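You operate a simulated robot arm through the tools that you are given. There is no shell and no other tool.

The job below is to be done with a simulated robot arm. You get a single attempt, and the scene is never put back.

TASK
Brake the grey disc, then press both its strips flat with the puck.
Fine: brake slider at ON before pressing, and leave it there. Use the brown puck alone. Put the puck back. Set down upright: brown puck.

Only the result counts: the job must be done as asked and must still hold three seconds after the hand-in. Knocking over, shifting, dropping, spilling or breaking anything else fails it.

THE ROBOT
A 6-joint arm with a fingered hand, fixed in place. Base frame: the origin is on the floor under the middle of its stand, x ahead of it, y to its left, z up. Units: m, degrees, N and s.
It reaches about 1.346 m from its shoulder. Its first joint turns from -149.0 to 149.0 degrees. Payload 3.5 kg.
Tool frame: the origin (TCP) lies between the finger pads and is the grasp point; the fingertips stand 0.026 m ahead of it; z points along the fingers, y is the line along which they close. The gripper opens to 0.132 m; its body begins 0.073 m behind the TCP. The gripper is a hand of 4 fingers: y runs from the thumb to the fingers, the wrist lies at [0, 0, -0.234] in the tool frame, and closing takes about 1.5 s.
Orientation is that of the tool frame in the base frame, as a unit quaternion [x, y, z, w]. With the fingers straight down and closing along the base's y, the tool's x points along the base's -x, its y along +y and its z along -z.

THE INTERFACE
- The arm moves only by the tool move_arm. Its argument "steps" is a list of rows, each a list of 2 entries, a list of its own where there are three numbers: the turn, a rotation vector about the tool's x, y, z in degrees, then the shift along the tool's x, y, z in m. In form: [[[ax, ay, az], [x, y, z]], ...]. A call has 1 to 20 rows; each row shifts and turns the commanded pose from where the row before left it, along the tool's axes as they then stand. "claw" is the gripper command, from -1 (fully open) to 1 (shut), values between in proportion, set as the call begins (left out, the last holds). Rows are played at 5 a second. More than 0.05 m and 8.6 degrees between two rows, or a gripper value outside its range, and nothing of the call is played. A pose out of reach is approached as far as the arm can. The call stops where the force on the tool passes 40 N (or 10 N more than at its start, if that is more) or the arm is blocked; 0.2 s more then pass. The fingers move at their own pace (about 0.108 m/s each) and stop on an object; they squeeze with about 32 N. The grip force told is the motor's: it shows also when the fingers shut on nothing. Time passes only in rows, and 0.2 s behind the last, so rows that do not move let the fingers close. The reply holds the time, the measured pose of the TCP, the force on the tool along the base axes, the opening and the grip force, in the units named above and with some noise, with the torque about the TCP (base axes, N m) and any sound that the robot's microphone picked up, and new pictures: "pictures" is both (left out), scene, wrist or none.
- Cameras (640 x 400 px; columns grow to the right, rows downward): "scene" is fixed at [0.2197, 0.6505, 1.333]; the picture's right is [-0.31, -0.95, 0.00], its down [-0.72, 0.24, -0.65] and it looks along [0.62, -0.20, -0.76] (base axes); focal length 310 px, centre (320, 200). "wrist" rides on the gripper at [0.068, 0.002, -0.097] in the tool frame; the picture's right is [-0.03, 1.00, 0.00], its down [-0.82, -0.02, -0.58] and it looks along [-0.58, -0.01, 0.82] (tool axes); focal length 270 px, centre (320, 200). There is no depth. A picture from a camera that has moved, and an enlarged one, comes with that camera's place and axes in the base frame and with its lens.
- slide_trunk(by): slides the trunk up (or, below 0, down) by that many m; the arm rides with it, the base frame stays. It gives what a move gives, with no picture.
- curl_fingers(finger1, finger2, finger3, thumb_bend): sets how far each is bent, from 0 (flat) to 1 (curled in); at 0.3 the hand is open as for a grip, at 0.7 the pads meet at the TCP. One left out holds its place. A second passes; each finger stops where it meets its share of the squeeze, and holds until it gets a number again. A gripper value or a shape takes the hand back. It gives what a move gives, with no picture; readings hold the bend of each and the force on the fingers (four entries, about 0 where the hand has none), thumb and palm.
- hand_shape(shape): the hand has 4 fingers and takes this shape, open, in about a second: jaw (thumb against the fingers, like two jaws); tri (thumb and two fingers); tip (a fingertip pinch); poke (one finger out to press); point (the index stretched); flat (the hand flat); cup (the hand cupped); fist (a fist). The gripper value then closes the fingers along that shape, each until it touches; the sizes above hold for jaw. It gives what a move gives, with no picture.
- close_up(camera, box): a new picture of the part [left, top, right, bottom] of that camera's present view, enlarged. It takes no simulated time.
- close_job(): hands the job in; it is judged then, once.

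Places have to be worked out from the pictures, the camera data and where the tool is seen. Open the gripper and draw the arm clear of the work before you hand the job in, unless the task says otherwise.

The tools are called as a command line: name --argument value ..., lists and objects as JSON in quotes. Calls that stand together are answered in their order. move_arm: Moves the arm, as the interface text tells. Its arguments: {"type":"object","properties":{"steps":{"type":"array"},"claw":{"type":"number"},"pictures":{"type":"string","enum":["both","scene","wrist","none"]}},"required":["steps"]} The other tools are called the same way: slide_trunk (by) moves the trunk up or down; hand_shape (shape) gives the hand a shape; curl_fingers (finger1, finger2, finger3, thumb_bend) moves the fingers one by one; close_up (camera, box) takes an enlarged picture of a part of a camera's view; close_job () hands the job in.

At the start:

```text
time_s: 0.0
position: [0.4695, 0.3988, 1.0429]
tcp_rot: [0.001, 1.0, 0.0, 0.0]
ft_force: [-0.9, 0.1, 0.6]
ft_torque: [0.0, 0.0, 0.0]
gripper_width: 0.1318
grasp_force: 0.0
shape: jaw
bend: [0.3, 0.3, 0.3, 0.3]
finger forces: [0.0, 0.0, 0.1, 0.0, 0.0, 0.0]
trunk travel left (down, up): [-0.942, 0.028]
```

scene: 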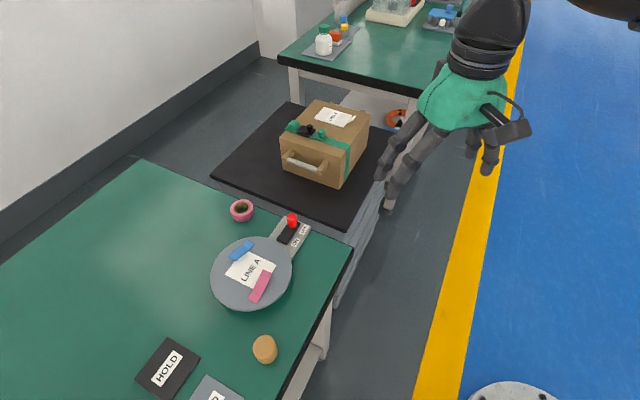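
wrist: 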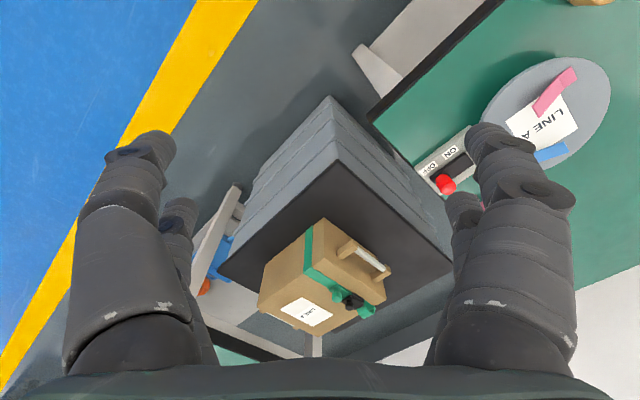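

I start by looking closely at the disc, the slider and the puck in the scene view before moving anything.

close_up --camera "scene" --box '[190, 190, 350, 290]'

close_up --camera "scene" --box '[130, 300, 290, 400]'

close_up --camera "scene" --box '[260, 200, 330, 260]'

```text
4.00 times, centred on (270, 240) of scene
camera zoom: at [0.2197, 0.6505, 1.333], right [-0.31, -0.95, 0.0], down [-0.72, 0.24, -0.65], along [0.62, -0.2, -0.76], focal length 1239 px, centre (520, 40)
```

zoom: 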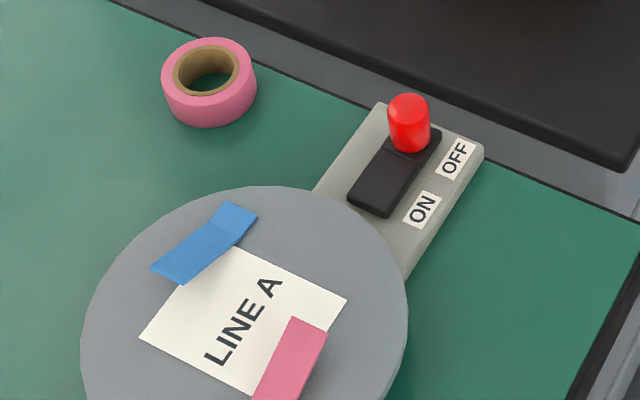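

```text
4.00 times, centred on (210, 350) of scene
camera zoom: at [0.2197, 0.6505, 1.333], right [-0.31, -0.95, 0.0], down [-0.72, 0.24, -0.65], along [0.62, -0.2, -0.76], focal length 1239 px, centre (760, -400)
```

zoom: 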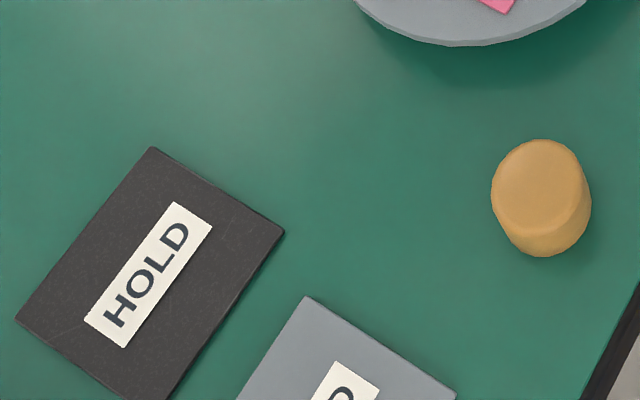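

```text
6.67 times, centred on (295, 230) of scene
camera zoom: at [0.2197, 0.6505, 1.333], right [-0.31, -0.95, 0.0], down [-0.72, 0.24, -0.65], along [0.62, -0.2, -0.76], focal length 2065 px, centre (487, 0)
```

zoom: 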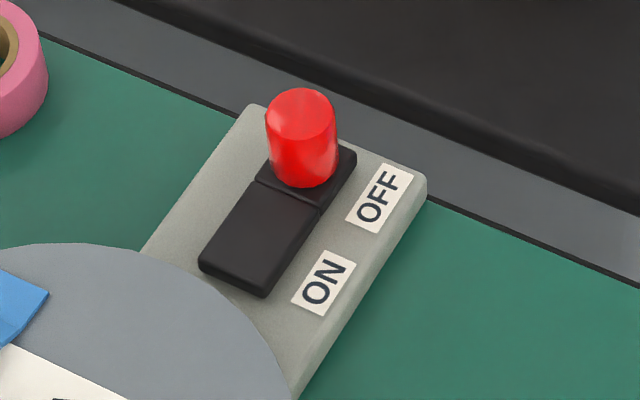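

The knob triangulates to about (0.62, 0.585, 0.79), the disc centre to about (0.54, 0.69) and the puck to about (0.39, 0.70). I'm moving the hand high over that side so the wrist camera can look at the work.

move_arm --steps '[[[0, 0, 0], [0.02, 0.042, 0]], [[0, 0, 0], [0.02, 0.042, 0]], [[0, 0, 0], [0.02, 0.042, 0]], [[0, 0, 0], [0.02, 0.042, 0]], [[0, 0, 0], [0.02, 0.042, 0]], [[0, 0, 0], [0.02, 0.042, 0]], [[0, 0, 0], [0, 0, 0]]]'

```text
time_s: 1.6
position: [0.3492, 0.6528, 1.0437]
tcp_rot: [-0.001, 1.0, -0.001, 0.0]
ft_force: [1.3, -0.1, 0.9]
ft_torque: [0.01, -0.02, -0.01]
gripper_width: 0.1317
grasp_force: 0.0
shape: jaw
bend: [0.3, 0.3, 0.3, 0.3]
finger forces: [0.0, 0.0, 0.1, 0.0, 0.1, 0.1]
out of reach, approached as far as the arm can: row 3
trunk travel left (down, up): [-0.942, 0.028]
camera wrist: at [0.2802, 0.6551, 1.1392], right [0.03, 1.0, 0.0], down [0.82, -0.02, 0.58], along [0.58, -0.01, -0.82], focal length 270 px, centre (320, 200)
```

scene: 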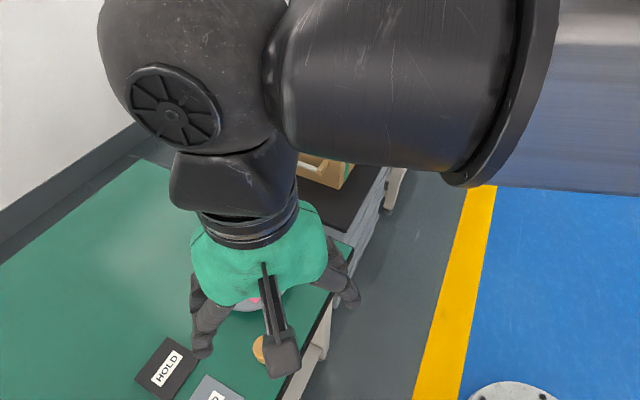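
wrist: 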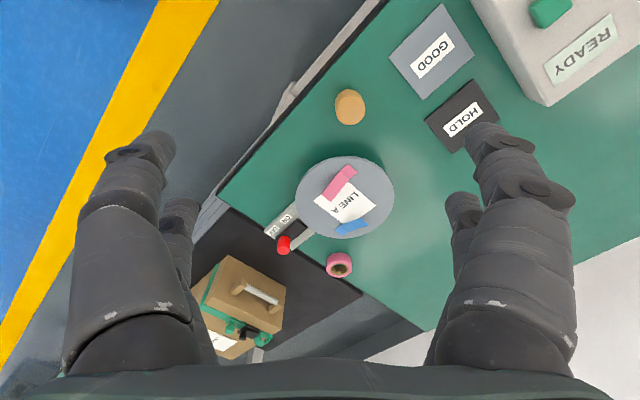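

The workspace sits clearly between the fingers in the wrist view. I'm enlarging it to measure the parts.

close_up --camera "wrist" --box '[250, 140, 410, 280]'

close_up --camera "wrist" --box '[300, 60, 400, 140]'

close_up --camera "wrist" --box '[380, 0, 640, 160]'

close_up --camera "wrist" --box '[260, 195, 330, 260]'

```text
2.86 times, centred on (330, 210) of wrist
camera zoom: at [0.2802, 0.6551, 1.1392], right [0.03, 1.0, 0.0], down [0.82, -0.02, 0.58], along [0.58, -0.01, -0.82], focal length 772 px, centre (291, 171)
```

zoom: 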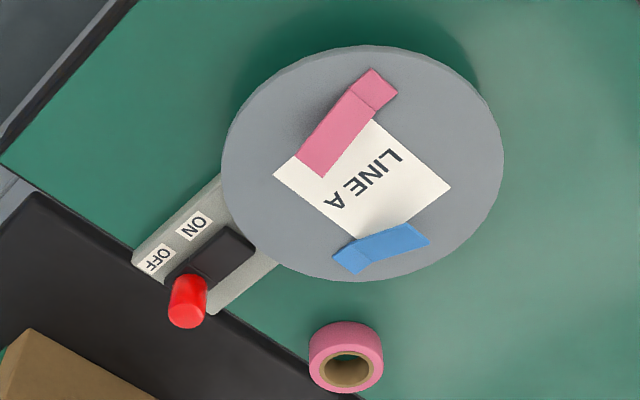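

```text
5.00 times, centred on (350, 100) of wrist
camera zoom: at [0.2802, 0.6551, 1.1392], right [0.03, 1.0, 0.0], down [0.82, -0.02, 0.58], along [0.58, -0.01, -0.82], focal length 1351 px, centre (170, 700)
```

zoom: 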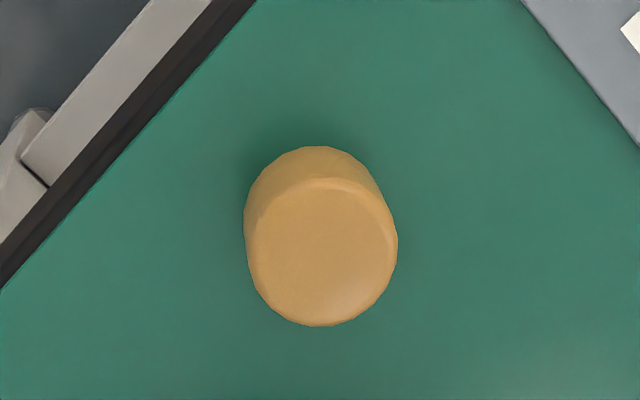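

```text
2.46 times, centred on (510, 80) of wrist
camera zoom: at [0.2802, 0.6551, 1.1392], right [0.03, 1.0, 0.0], down [0.82, -0.02, 0.58], along [0.58, -0.01, -0.82], focal length 665 px, centre (-148, 495)
```

zoom: 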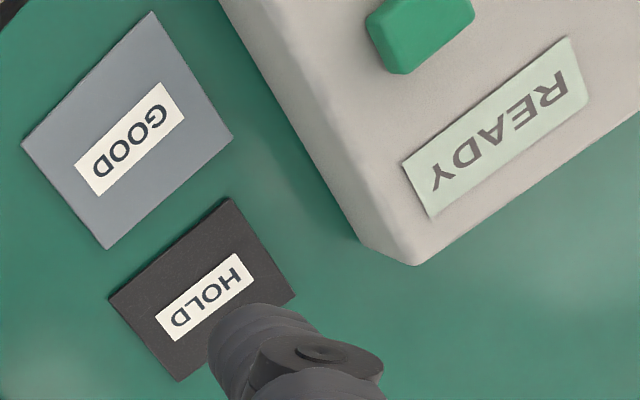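

```text
6.15 times, centred on (295, 228) of wrist
camera zoom: at [0.2802, 0.6551, 1.1392], right [0.03, 1.0, 0.0], down [0.82, -0.02, 0.58], along [0.58, -0.01, -0.82], focal length 1663 px, centre (474, 31)
```

zoom: 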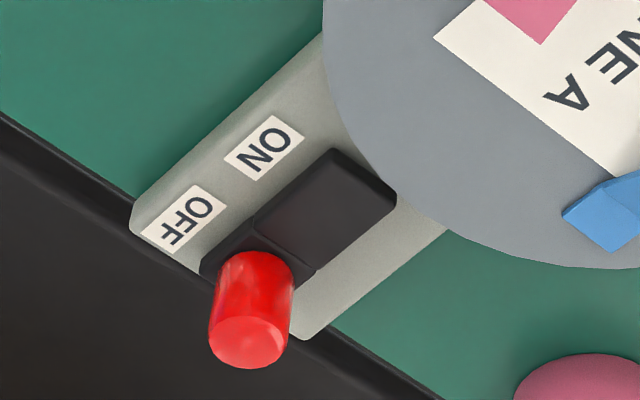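

Table top is about z=0.745, the knob top about 0.80, and the puck about 40 mm across and 30 mm high at (0.393, 0.694). I'll try the poke shape up here in free air and see where the finger sits.

hand_shape --shape "poke"

close_up --camera "wrist" --box '[0, 0, 640, 400]'

```text
time_s: 2.5
position: [0.3507, 0.6529, 1.0432]
tcp_rot: [0.001, 1.0, 0.001, 0.0]
ft_force: [0.0, -0.6, 0.6]
ft_torque: [0.01, 0.01, -0.01]
gripper_width: 0.0
grasp_force: 0.1
shape: poke
bend: [1.0, 1.0, 1.0, 0.34]
finger forces: [0.1, 0.0, 0.0, 0.0, 0.0, 0.0]
trunk travel left (down, up): [-0.942, 0.028]
```

```text
1.00 times, centred on (320, 200) of wrist (not enlarged: the box is as wide or as high as the picture)
camera zoom: at [0.2808, 0.6546, 1.1393], right [0.03, 1.0, 0.0], down [0.82, -0.02, 0.58], along [0.58, -0.01, -0.82], focal length 270 px, centre (320, 200)
```

zoom: 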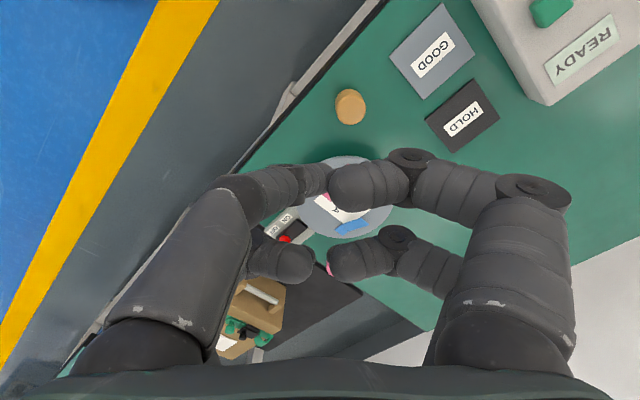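

The poke shape curls most digits inward; I'll let half a second pass and look again to see which finger stays out.

move_arm --steps '[[[0, 0, 0], [0, 0, 0]], [[0, 0, 0], [0, 0, 0]], [[0, 0, 0], [0, 0, 0]]]'

close_up --camera "scene" --box '[160, 160, 400, 400]'

```text
time_s: 3.3
position: [0.3497, 0.653, 1.043]
tcp_rot: [-0.001, 1.0, 0.0, 0.0]
ft_force: [0.6, -0.3, 0.4]
ft_torque: [0.0, 0.0, 0.03]
gripper_width: 0.0
grasp_force: 0.0
shape: poke
bend: [1.0, 1.0, 1.0, 0.34]
finger forces: [0.0, 0.0, 0.1, 0.0, 0.0, 0.0]
trunk travel left (down, up): [-0.942, 0.028]
camera wrist: at [0.2808, 0.6546, 1.1393], right [0.03, 1.0, 0.0], down [0.82, -0.02, 0.58], along [0.58, -0.01, -0.82], focal length 270 px, centre (320, 200)
```

scene: 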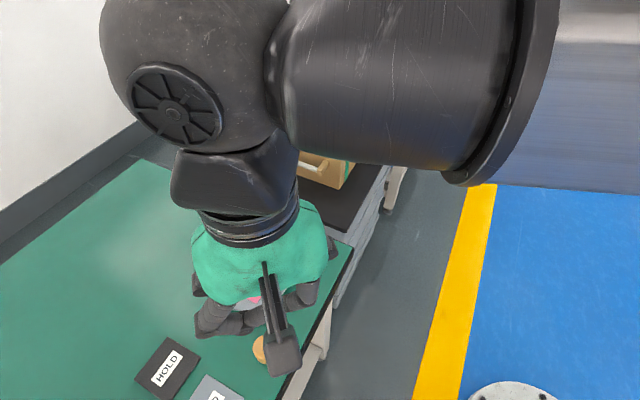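
wrist: 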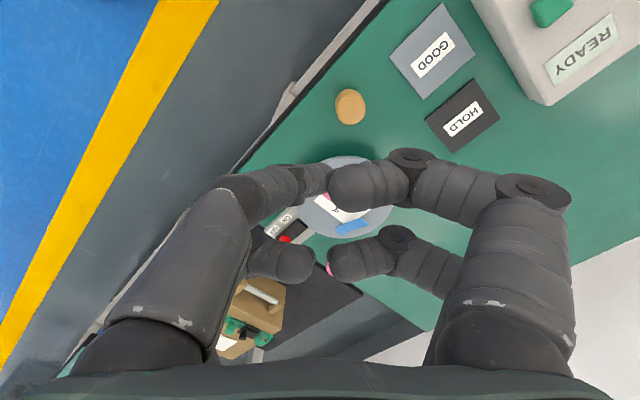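

```text
1.67 times, centred on (280, 280) of scene
camera zoom: at [0.2197, 0.6505, 1.333], right [-0.31, -0.95, 0.0], down [-0.72, 0.24, -0.65], along [0.62, -0.2, -0.76], focal length 516 px, centre (387, 67)
```

zoom: 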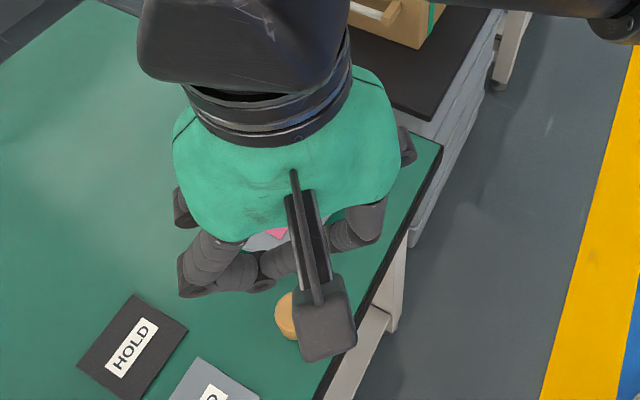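

Four digits are visible, two on each side, all curled in, so poke isn't clearly usable. I'll check the tri and tip shapes next, since the grip on the small puck depends on how the digits line up.

hand_shape --shape "tri"

close_up --camera "wrist" --box '[0, 0, 640, 400]'

hand_shape --shape "tip"

close_up --camera "wrist" --box '[0, 0, 640, 400]'

hand_shape --shape "point"

close_up --camera "wrist" --box '[0, 0, 640, 400]'

```text
time_s: 4.2
position: [0.349, 0.6526, 1.0432]
tcp_rot: [0.0, 1.0, 0.001, 0.0]
ft_force: [0.9, -0.6, 0.4]
ft_torque: [0.01, 0.0, 0.01]
gripper_width: 0.1316
grasp_force: 0.0
shape: tri
bend: [0.3, 0.3, 0.3, 0.3]
finger forces: [0.0, 0.0, 0.1, 0.0, 0.0, 0.1]
trunk travel left (down, up): [-0.942, 0.028]
```

```text
1.00 times, centred on (320, 200) of wrist (not enlarged: the box is as wide or as high as the picture)
camera zoom: at [0.2808, 0.6546, 1.1393], right [0.03, 1.0, 0.0], down [0.82, -0.02, 0.58], along [0.58, -0.01, -0.82], focal length 270 px, centre (320, 200)
```

zoom: 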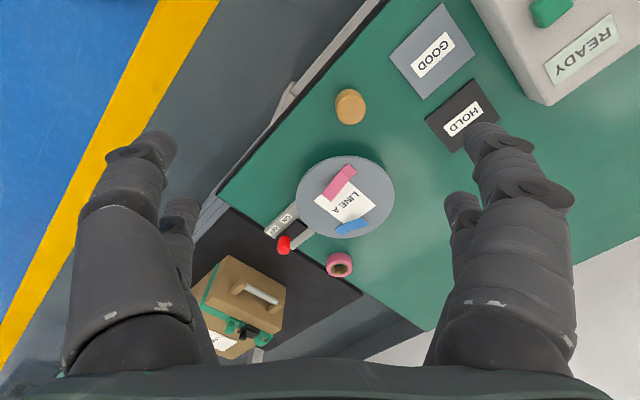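

```text
time_s: 5.1
position: [0.3508, 0.6533, 1.0434]
tcp_rot: [-0.001, 1.0, -0.001, 0.001]
ft_force: [-0.6, 0.2, 0.5]
ft_torque: [-0.01, -0.02, 0.0]
gripper_width: 0.1323
grasp_force: 0.0
shape: tip
bend: [0.3, 0.3, 0.3, 0.3]
finger forces: [0.0, 0.1, 0.1, 0.0, 0.1, 0.0]
trunk travel left (down, up): [-0.942, 0.028]
```

```text
1.00 times, centred on (320, 200) of wrist (not enlarged: the box is as wide or as high as the picture)
camera zoom: at [0.2808, 0.6546, 1.1393], right [0.03, 1.0, 0.0], down [0.82, -0.02, 0.58], along [0.58, -0.01, -0.82], focal length 270 px, centre (320, 200)
```

zoom: 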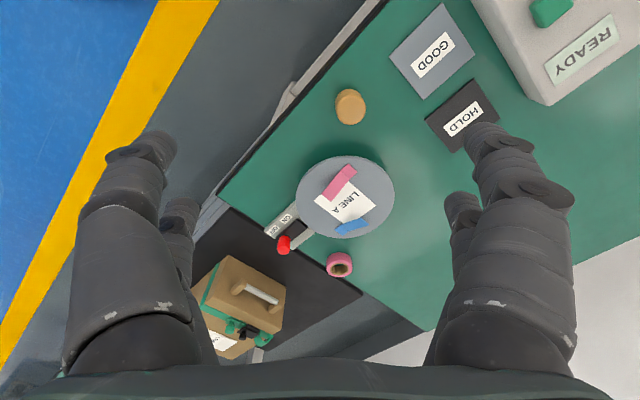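

```text
time_s: 6.0
position: [0.3495, 0.6527, 1.0446]
tcp_rot: [0.0, 1.0, 0.001, 0.0]
ft_force: [0.4, 0.8, 0.9]
ft_torque: [0.02, 0.0, -0.02]
gripper_width: 0.0
grasp_force: 0.0
shape: point
bend: [0.0, 1.0, 1.0, 0.42]
finger forces: [0.0, 0.0, 0.1, 0.1, 0.1, 0.0]
trunk travel left (down, up): [-0.942, 0.028]
```

```text
1.00 times, centred on (320, 200) of wrist (not enlarged: the box is as wide or as high as the picture)
camera zoom: at [0.2808, 0.6546, 1.1393], right [0.03, 1.0, 0.0], down [0.82, -0.02, 0.58], along [0.58, -0.01, -0.82], focal length 270 px, centre (320, 200)
```

zoom: 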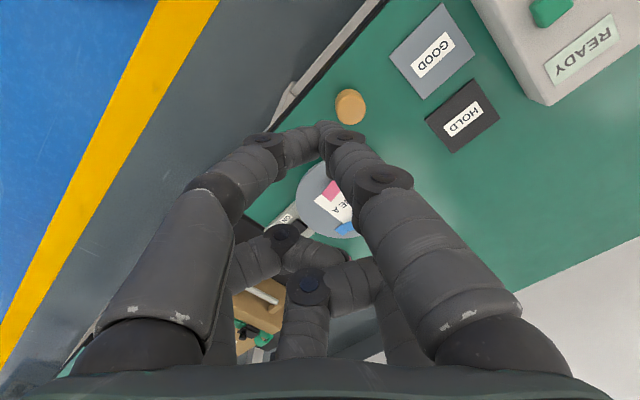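

Tri and tip only differ once the hand closes, so I'll try each closed part-way in free air and watch how the digits meet.

hand_shape --shape "tri"

move_arm --steps '[[[0, 0, 0], [0, 0, 0]], [[0, 0, 0], [0, 0, 0]], [[0, 0, 0], [0, 0, 0]], [[0, 0, 0], [0, 0, 0]], [[0, 0, 0], [0, 0, 0]], [[0, 0, 0], [0, 0, 0]], [[0, 0, 0], [0, 0, 0]]]' --claw 0.4

hand_shape --shape "tip"

move_arm --steps '[[[0, 0, 0], [0, 0, 0]], [[0, 0, 0], [0, 0, 0]], [[0, 0, 0], [0, 0, 0]], [[0, 0, 0], [0, 0, 0]], [[0, 0, 0], [0, 0, 0]], [[0, 0, 0], [0, 0, 0]], [[0, 0, 0], [0, 0, 0]]]' --claw 0.4

hand_shape --shape "jaw"

move_arm --steps '[[[0, 0, 0], [0, 0, 0]], [[0, 0, 0], [0, 0, 0]], [[0, 0, 0], [0, 0, 0]], [[0, 0, 0], [0, 0, 0]], [[0, 0, 0], [0, 0, 0]], [[0, 0, 0], [0, 0, 0]], [[0, 0, 0], [0, 0, 0]]]' --claw 0.4

```text
time_s: 6.9
position: [0.3501, 0.6523, 1.0426]
tcp_rot: [0.0, 1.0, -0.001, 0.0]
ft_force: [0.4, -0.6, -0.2]
ft_torque: [0.0, 0.03, 0.01]
gripper_width: 0.1319
grasp_force: 0.0
shape: tri
bend: [0.3, 0.3, 0.3, 0.3]
finger forces: [0.0, 0.0, 0.0, 0.0, 0.1, 0.0]
trunk travel left (down, up): [-0.942, 0.028]
```

```text
time_s: 8.5
position: [0.3511, 0.6525, 1.043]
tcp_rot: [0.0, 1.0, -0.001, 0.0]
ft_force: [0.5, 0.1, 0.3]
ft_torque: [0.01, -0.05, -0.01]
gripper_width: 0.0399
grasp_force: 0.0
shape: tri
bend: [0.73, 0.73, 0.73, 0.7]
finger forces: [0.0, 0.0, 0.0, 0.0, 0.1, 0.0]
trunk travel left (down, up): [-0.942, 0.028]
camera wrist: at [0.2808, 0.6546, 1.1393], right [0.03, 1.0, 0.0], down [0.82, -0.02, 0.58], along [0.58, -0.01, -0.82], focal length 270 px, centre (320, 200)
```

scene: 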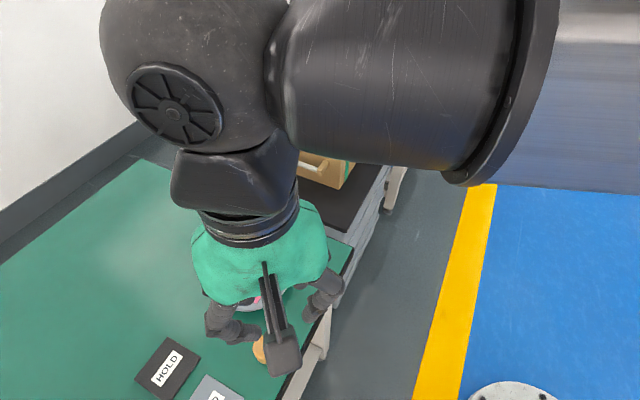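
wrist: 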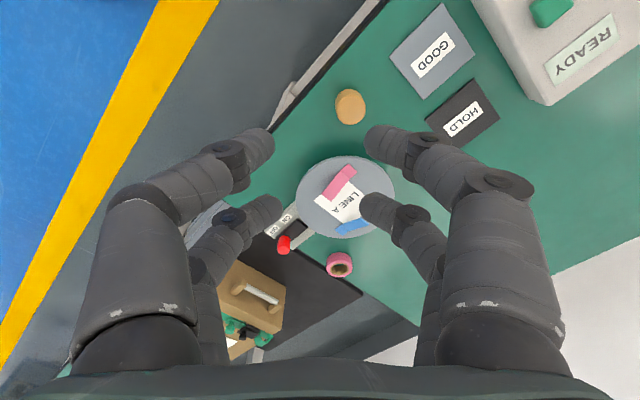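

```text
time_s: 9.4
position: [0.3497, 0.6528, 1.0437]
tcp_rot: [0.0, 1.0, 0.0, 0.0]
ft_force: [-0.3, 0.6, 1.0]
ft_torque: [0.02, -0.04, -0.02]
gripper_width: 0.1319
grasp_force: 0.1
shape: tip
bend: [0.3, 0.3, 0.3, 0.3]
finger forces: [0.0, 0.0, 0.1, 0.0, 0.0, 0.0]
trunk travel left (down, up): [-0.942, 0.028]
```

```text
time_s: 11.0
position: [0.3501, 0.6525, 1.043]
tcp_rot: [0.001, 1.0, 0.0, 0.0]
ft_force: [0.2, -0.3, 0.4]
ft_torque: [0.0, 0.04, 0.01]
gripper_width: 0.0399
grasp_force: 0.0
shape: tip
bend: [0.73, 0.73, 0.73, 0.7]
finger forces: [0.0, 0.1, 0.1, 0.1, 0.0, 0.1]
trunk travel left (down, up): [-0.942, 0.028]
camera wrist: at [0.2808, 0.6546, 1.1393], right [0.03, 1.0, 0.0], down [0.82, -0.02, 0.58], along [0.58, -0.01, -0.82], focal length 270 px, centre (320, 200)
```

scene: 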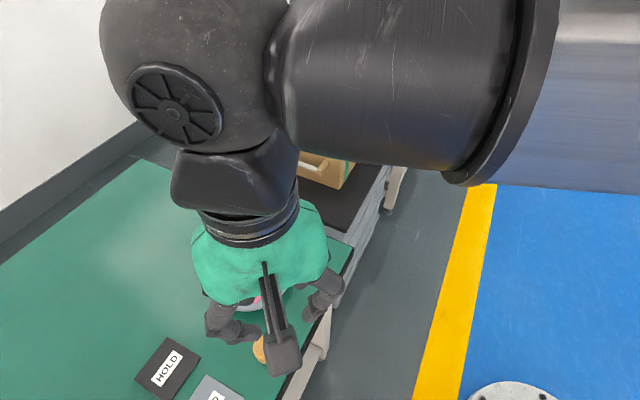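
wrist: 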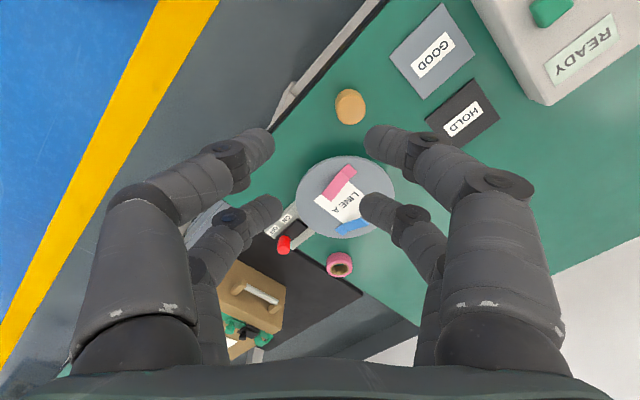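

```text
time_s: 11.9
position: [0.35, 0.6532, 1.0433]
tcp_rot: [0.0, 1.0, 0.0, 0.0]
ft_force: [-0.6, 0.2, 0.2]
ft_torque: [-0.01, 0.0, -0.01]
gripper_width: 0.1321
grasp_force: 0.1
shape: jaw
bend: [0.3, 0.3, 0.3, 0.3]
finger forces: [0.1, 0.0, 0.1, 0.1, 0.0, 0.1]
trunk travel left (down, up): [-0.942, 0.028]
```

```text
time_s: 13.5
position: [0.3502, 0.6523, 1.0427]
tcp_rot: [0.001, 1.0, 0.0, 0.0]
ft_force: [0.0, -0.7, -0.1]
ft_torque: [-0.03, 0.0, -0.02]
gripper_width: 0.0399
grasp_force: 0.1
shape: jaw
bend: [0.73, 0.73, 0.73, 0.7]
finger forces: [0.0, 0.0, 0.0, 0.0, 0.0, 0.0]
trunk travel left (down, up): [-0.942, 0.028]
camera wrist: at [0.2808, 0.6546, 1.1393], right [0.03, 1.0, 0.0], down [0.82, -0.02, 0.58], along [0.58, -0.01, -0.82], focal length 270 px, centre (320, 200)
```

scene: 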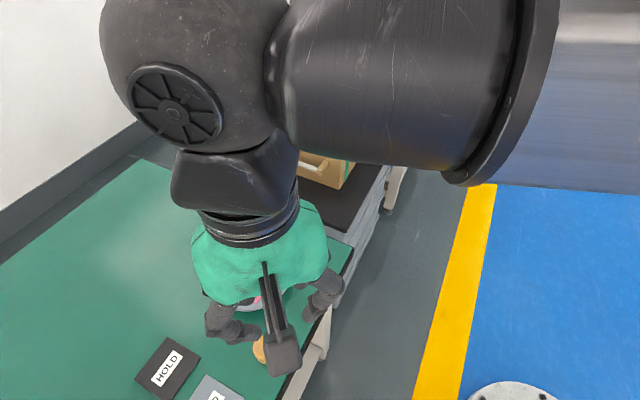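
wrist: 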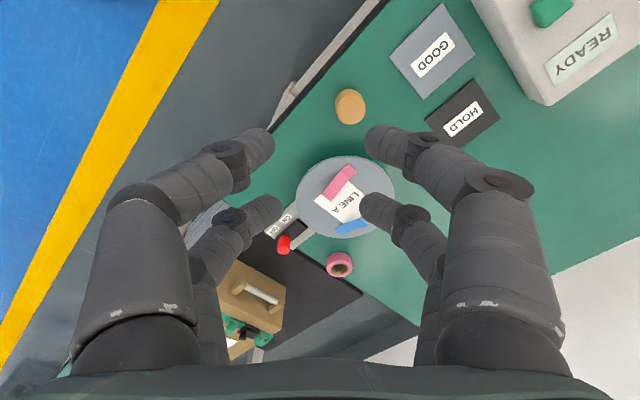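

Each side has two digits at tool x≈±0.018, so the shut hand forms a straight-sided cluster that can push the knob. I'll turn the hand 44° so tool x points along the slot (about 136°), shut it, and move above the OFF side of the knob, staying high.

move_arm --steps '[[[0, 0, 7.333], [0, 0, 0]], [[0, 0, 7.333], [0, 0, 0]], [[0, 0, 7.333], [0, 0, 0]], [[0, 0, 7.333], [0, 0, 0]], [[0, 0, 7.333], [0, 0, 0]], [[0, 0, 7.335], [0, 0, 0]], [[0, 0, 0], [-0.0432, 0.0201, 0]], [[0, 0, 0], [-0.0432, 0.0201, 0]], [[0, 0, 0], [-0.0432, 0.0201, 0]], [[0, 0, 0], [-0.0432, 0.0201, 0]], [[0, 0, 0], [-0.0432, 0.0201, 0]], [[0, 0, 0], [-0.0432, 0.0201, 0]], [[0, 0, 0], [-0.0432, 0.0201, 0]], [[0, 0, 0], [0, 0, 0.04]], [[0, 0, 0], [0, 0, 0.04]], [[0, 0, 0], [0, 0, 0]]]' --claw 1

```text
time_s: 16.9
position: [0.6652, 0.54, 1.0426]
tcp_rot: [0.374, 0.928, 0.0, 0.0]
ft_force: [0.8, 0.2, 0.6]
ft_torque: [-0.01, -0.02, 0.02]
gripper_width: 0.0
grasp_force: 31.7
shape: jaw
bend: [0.63, 0.63, 0.63, 0.7]
finger forces: [0.0, 0.1, 0.0, 0.1, 0.0, 0.0]
out of reach, approached as far as the arm can: row 8, 14, 15
trunk travel left (down, up): [-0.942, 0.028]
camera wrist: at [0.6163, 0.5893, 1.1393], right [0.71, 0.7, 0.0], down [0.57, -0.58, 0.58], along [0.41, -0.41, -0.82], focal length 270 px, centre (320, 200)
```

scene: 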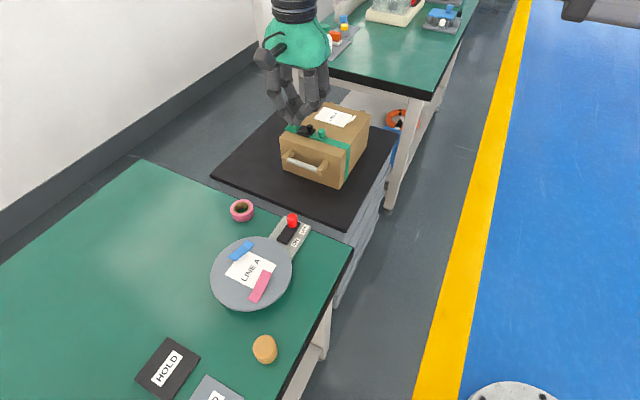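
wrist: 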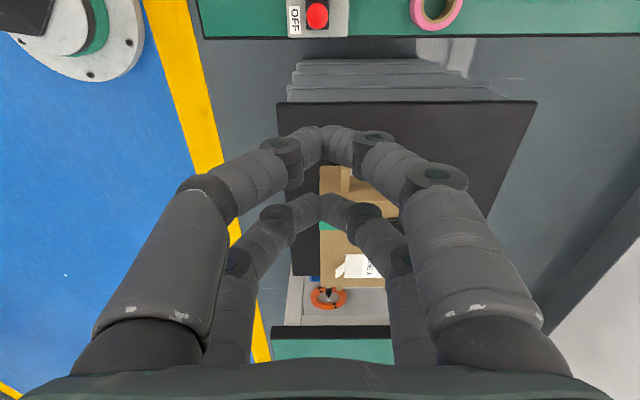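

The hand is lined up with the slot, but the arm can't reach lower from this trunk height. I'm lowering the trunk by 0.10 m, with the TCP at z≈1.04 well clear, to see how the pose follows.

slide_trunk --by -0.1

move_arm --steps '[[[0, 0, 0], [0, 0, 0]]]'

```text
time_s: 18.2
position: [0.6643, 0.5405, 0.9437]
tcp_rot: [0.375, 0.927, 0.0, 0.0]
ft_force: [-1.0, 0.2, 0.0]
ft_torque: [-0.02, 0.0, 0.03]
gripper_width: 0.0002
grasp_force: 31.8
shape: jaw
bend: [0.63, 0.63, 0.63, 0.7]
finger forces: [0.0, 0.0, 0.0, 0.0, 0.1, 0.1]
trunk travel left (down, up): [-0.842, 0.128]
```

```text
time_s: 18.6
position: [0.6649, 0.5404, 0.9428]
tcp_rot: [0.375, 0.927, 0.0, 0.001]
ft_force: [-0.3, -0.2, 0.5]
ft_torque: [0.01, 0.0, 0.0]
gripper_width: 0.0
grasp_force: 31.9
shape: jaw
bend: [0.63, 0.63, 0.63, 0.7]
finger forces: [0.1, 0.0, 0.1, 0.1, 0.0, 0.1]
trunk travel left (down, up): [-0.842, 0.128]
camera wrist: at [0.6161, 0.5894, 1.0393], right [0.71, 0.7, 0.0], down [0.57, -0.58, 0.58], along [0.41, -0.41, -0.82], focal length 270 px, centre (320, 200)
```

scene: 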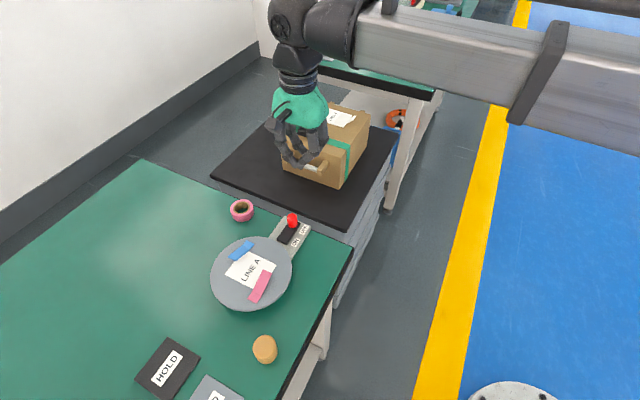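
wrist: 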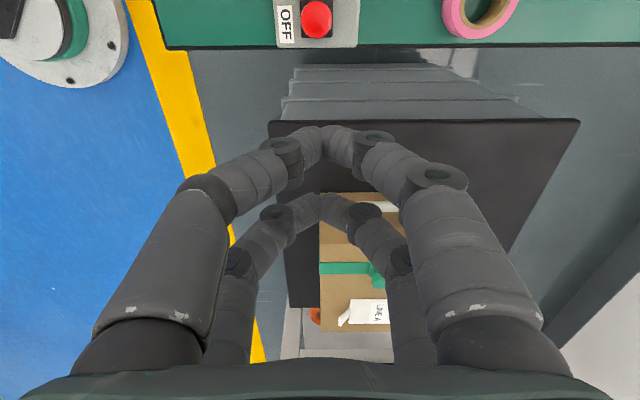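

The pose follows the trunk exactly, and from this closer view the knob is at (0.620, 0.584), 63 mm ahead of the TCP along tool x with no sideways offset. I'm lowering the trunk by another 0.12 m, which leaves the fingertips at about z=0.80 beside the table edge.

slide_trunk --by -0.12

move_arm --steps '[[[0, 0, 0], [0, 0, 0]]]'

close_up --camera "wrist" --box '[220, 0, 420, 130]'

close_up --camera "scene" --box '[240, 150, 360, 260]'

```text
time_s: 20.1
position: [0.6649, 0.5395, 0.8231]
tcp_rot: [0.375, 0.927, 0.0, 0.0]
ft_force: [-0.8, 0.3, -0.6]
ft_torque: [0.03, 0.02, -0.03]
gripper_width: 0.0
grasp_force: 31.9
shape: jaw
bend: [0.63, 0.63, 0.63, 0.7]
finger forces: [0.1, 0.0, 0.0, 0.0, 0.0, 0.0]
trunk travel left (down, up): [-0.722, 0.248]
```

```text
time_s: 20.5
position: [0.664, 0.5406, 0.8238]
tcp_rot: [0.374, 0.927, 0.001, -0.001]
ft_force: [0.6, -0.7, -0.3]
ft_torque: [-0.02, 0.01, -0.04]
gripper_width: 0.0
grasp_force: 32.2
shape: jaw
bend: [0.63, 0.63, 0.63, 0.7]
finger forces: [0.1, 0.0, 0.0, 0.0, 0.0, 0.0]
trunk travel left (down, up): [-0.722, 0.248]
camera wrist: at [0.6161, 0.5894, 0.9193], right [0.71, 0.7, 0.0], down [0.57, -0.58, 0.58], along [0.41, -0.41, -0.82], focal length 270 px, centre (320, 200)
```

scene: 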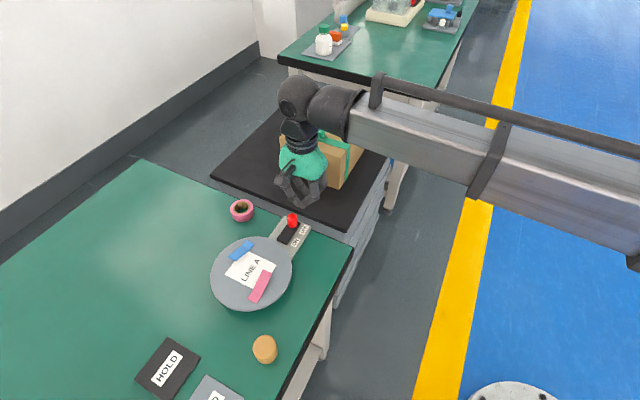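
wrist: 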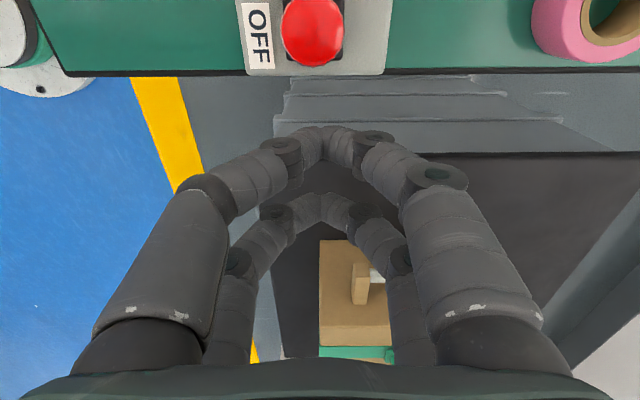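

```text
3.08 times, centred on (320, 65) of wrist
camera zoom: at [0.6161, 0.5894, 0.9193], right [0.71, 0.7, 0.0], down [0.57, -0.58, 0.58], along [0.41, -0.41, -0.82], focal length 832 px, centre (320, 615)
```

zoom: 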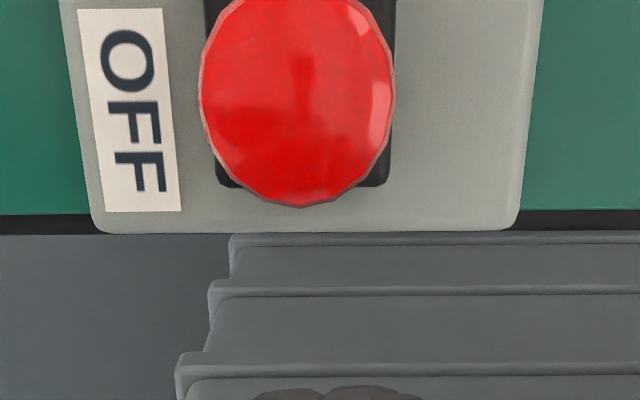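

```text
3.64 times, centred on (300, 205) of scene
camera zoom: at [0.2197, 0.6505, 1.333], right [-0.31, -0.95, 0.0], down [-0.72, 0.24, -0.65], along [0.62, -0.2, -0.76], focal length 1126 px, centre (393, 182)
```

zoom: 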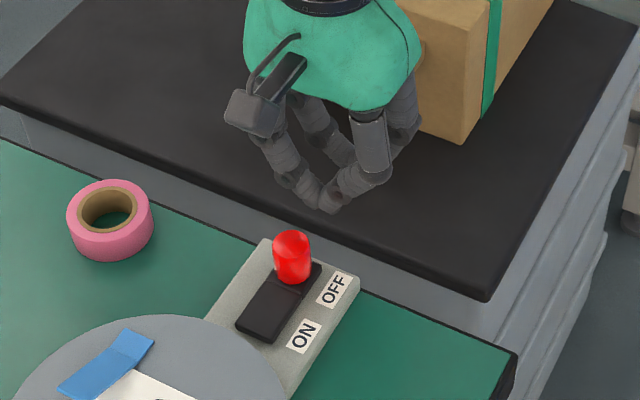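

The knob is at (0.620, 0.583) with its top at z≈0.80, and the mat and box are well below and behind. I'll drop 13 mm so the tips overlap the knob by about 16 mm above the plate, then check.

move_arm --steps '[[[0, 0, 0], [0, 0, 0.0065]], [[0, 0, 0], [0, 0, 0.0065]], [[0, 0, 0], [0, 0, 0]]]'

close_up --camera "scene" --box '[260, 160, 340, 240]'

```text
time_s: 21.3
position: [0.6651, 0.5407, 0.8228]
tcp_rot: [0.375, 0.927, 0.0, 0.0]
ft_force: [0.1, 0.0, -0.5]
ft_torque: [0.0, 0.02, -0.02]
gripper_width: 0.0002
grasp_force: 32.2
shape: jaw
bend: [0.63, 0.63, 0.63, 0.7]
finger forces: [0.1, 0.0, 0.0, 0.1, 0.1, 0.0]
out of reach, approached as far as the arm can: row 1, 2
trunk travel left (down, up): [-0.722, 0.248]
camera wrist: at [0.6161, 0.5894, 0.9193], right [0.71, 0.7, 0.0], down [0.57, -0.58, 0.58], along [0.41, -0.41, -0.82], focal length 270 px, centre (320, 200)
```

scene: 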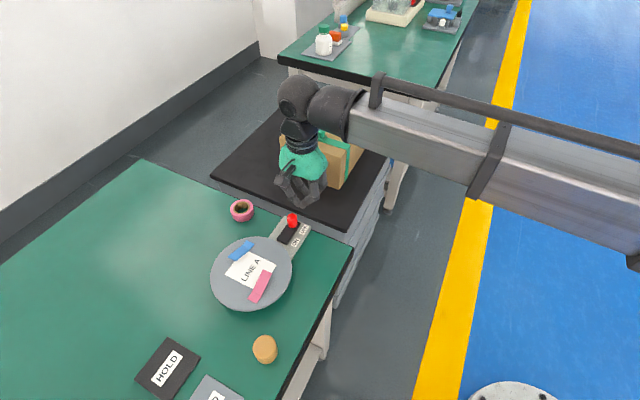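
wrist: 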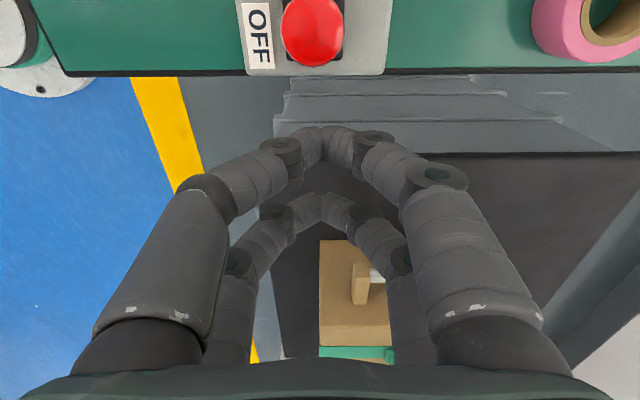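

```text
5.00 times, centred on (300, 200) of scene
camera zoom: at [0.2197, 0.6505, 1.333], right [-0.31, -0.95, 0.0], down [-0.72, 0.24, -0.65], along [0.62, -0.2, -0.76], focal length 1549 px, centre (420, 200)
```

zoom: 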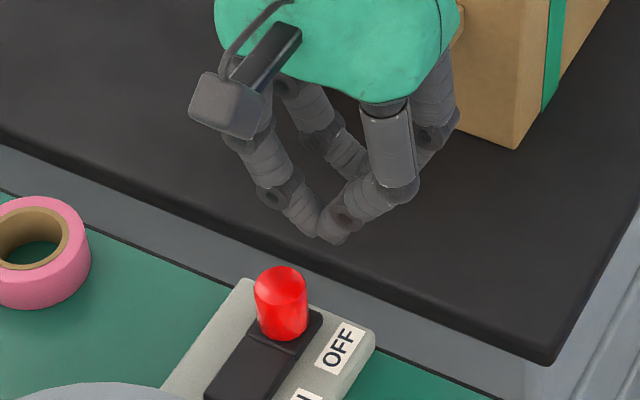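

The arm has no downward room here, so height has to come from the trunk. I'll raise the hand 0.08 m with the arm, then lower the trunk, so the arm gets some vertical freedom for later pressing.

move_arm --steps '[[[0, 0, 0], [0, 0, -0.04]], [[0, 0, 0], [0, 0, -0.04]], [[0, 0, 0], [0, 0, 0]]]' --pictures "scene"

slide_trunk --by -0.08

move_arm --steps '[[[0, 0, 0], [0, 0, 0]]]' --pictures "scene"

```text
time_s: 22.1
position: [0.6642, 0.5408, 0.8226]
tcp_rot: [0.374, 0.927, 0.0, 0.0]
ft_force: [0.2, -0.4, 0.2]
ft_torque: [0.03, -0.03, 0.01]
gripper_width: 0.0001
grasp_force: 32.3
shape: jaw
bend: [0.63, 0.63, 0.63, 0.7]
finger forces: [0.1, 0.0, 0.0, 0.0, 0.0, 0.0]
out of reach, approached as far as the arm can: row 1, 2
trunk travel left (down, up): [-0.722, 0.248]
```

scene: 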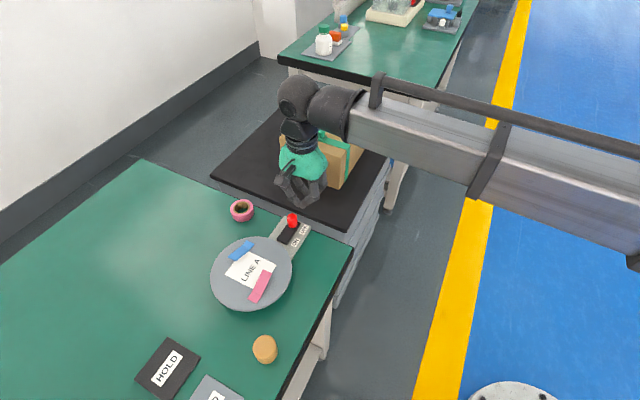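

```text
time_s: 23.3
position: [0.6646, 0.5402, 0.7438]
tcp_rot: [0.374, 0.927, 0.0, 0.0]
ft_force: [0.1, 0.7, -0.6]
ft_torque: [0.02, -0.02, 0.01]
gripper_width: 0.0001
grasp_force: 31.7
shape: jaw
bend: [0.63, 0.63, 0.63, 0.7]
finger forces: [0.0, 0.1, 0.0, 0.0, 0.0, 0.0]
trunk travel left (down, up): [-0.642, 0.328]
```

```text
time_s: 23.7
position: [0.6647, 0.5405, 0.7431]
tcp_rot: [0.375, 0.927, 0.0, 0.0]
ft_force: [0.1, 0.1, 0.1]
ft_torque: [0.02, 0.01, -0.01]
gripper_width: 0.0
grasp_force: 31.9
shape: jaw
bend: [0.63, 0.63, 0.63, 0.7]
finger forces: [0.0, 0.1, 0.1, 0.1, 0.1, 0.0]
trunk travel left (down, up): [-0.642, 0.328]
```

scene: 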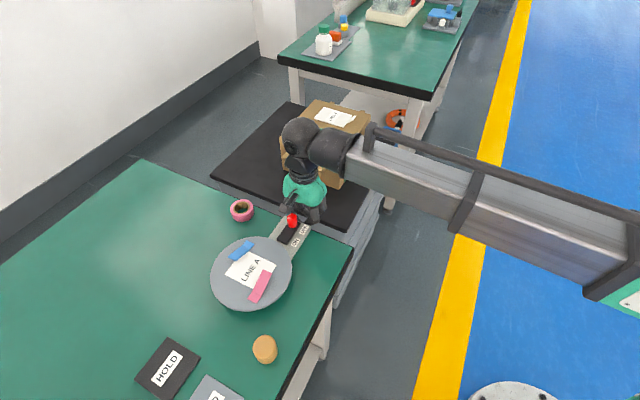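

Straight vertical moves aren't available to this arm at all, so heights must come from the trunk, and I lowered it further than intended, to z=0.743, without touching anything. I'm raising the trunk 0.065 m to bring the fingertips to the pushing height of about 0.782.

slide_trunk --by 0.065

close_up --camera "scene" --box '[250, 170, 340, 250]'

close_up --camera "wrist" --box '[160, 0, 480, 200]'

```text
time_s: 24.7
position: [0.6645, 0.5398, 0.8089]
tcp_rot: [0.375, 0.927, -0.001, 0.0]
ft_force: [0.7, 0.3, -0.3]
ft_torque: [0.0, 0.0, 0.0]
gripper_width: 0.0
grasp_force: 32.0
shape: jaw
bend: [0.63, 0.63, 0.63, 0.7]
finger forces: [0.1, 0.1, 0.0, 0.0, 0.1, 0.0]
trunk travel left (down, up): [-0.707, 0.263]
```

```text
5.00 times, centred on (295, 210) of scene
camera zoom: at [0.2197, 0.6505, 1.333], right [-0.31, -0.95, 0.0], down [-0.72, 0.24, -0.65], along [0.62, -0.2, -0.76], focal length 1549 px, centre (445, 150)
```

zoom: 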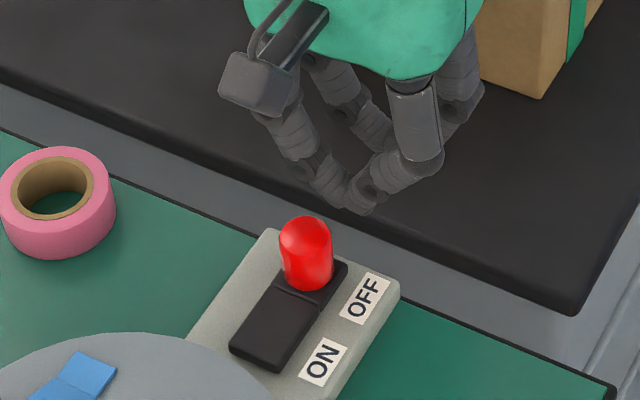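

```text
2.00 times, centred on (320, 100) of wrist
camera zoom: at [0.6161, 0.5894, 0.9043], right [0.71, 0.7, 0.0], down [0.57, -0.58, 0.58], along [0.41, -0.41, -0.82], focal length 541 px, centre (320, 400)
```

zoom: 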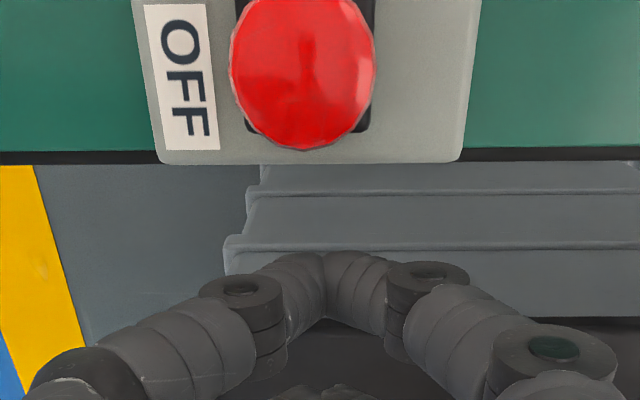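

The tips line up with the knob to within about 3 mm. I'm advancing 20 mm along the slot direction with a 2 mm sideways correction, just short of contact.

move_arm --steps '[[[0, 0, 0], [0.005, -0.002, 0]], [[0, 0, 0], [0.005, 0, 0]], [[0, 0, 0], [0.005, 0, 0]], [[0, 0, 0], [0.005, 0, 0]]]'

close_up --camera "scene" --box '[250, 170, 340, 250]'

close_up --camera "wrist" --box '[160, 0, 480, 200]'

```text
time_s: 25.7
position: [0.6489, 0.5518, 0.8086]
tcp_rot: [0.375, 0.927, 0.001, -0.001]
ft_force: [-0.7, 0.1, 0.2]
ft_torque: [0.0, -0.02, -0.03]
gripper_width: 0.0
grasp_force: 32.1
shape: jaw
bend: [0.63, 0.63, 0.63, 0.7]
finger forces: [0.1, 0.1, 0.0, 0.0, 0.0, 0.0]
trunk travel left (down, up): [-0.707, 0.263]
camera wrist: at [0.6004, 0.6013, 0.9043], right [0.71, 0.7, 0.0], down [0.57, -0.58, 0.58], along [0.41, -0.41, -0.82], focal length 270 px, centre (320, 200)
```

scene: 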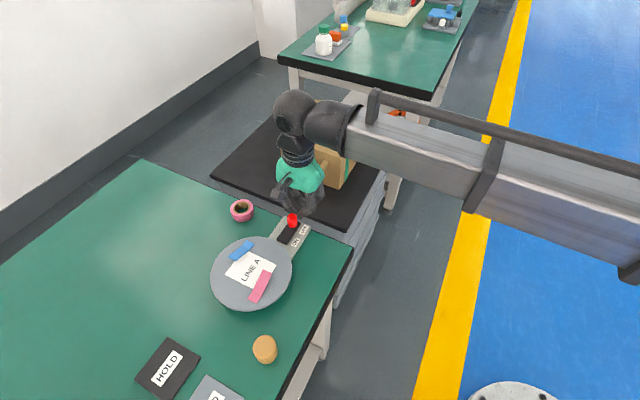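
wrist: 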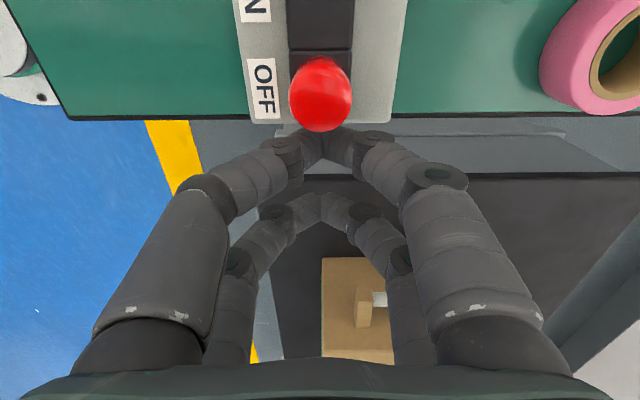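

```text
5.00 times, centred on (295, 210) of scene
camera zoom: at [0.2197, 0.6505, 1.333], right [-0.31, -0.95, 0.0], down [-0.72, 0.24, -0.65], along [0.62, -0.2, -0.76], focal length 1549 px, centre (445, 150)
```

zoom: 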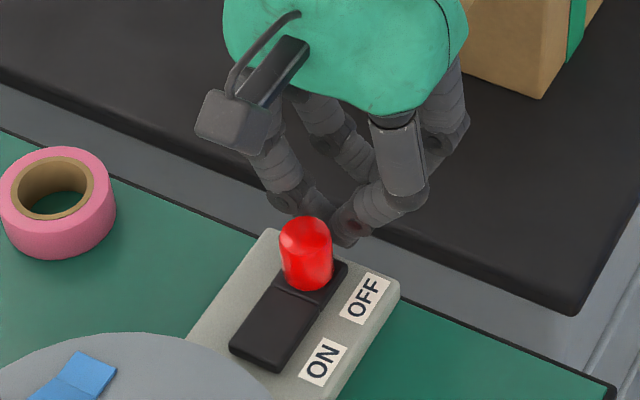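

```text
2.00 times, centred on (320, 100) of wrist
camera zoom: at [0.6004, 0.6013, 0.9043], right [0.71, 0.7, 0.0], down [0.57, -0.58, 0.58], along [0.41, -0.41, -0.82], focal length 541 px, centre (320, 400)
```

zoom: 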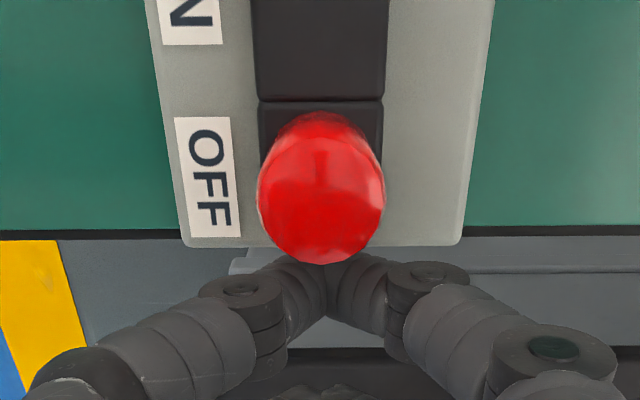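

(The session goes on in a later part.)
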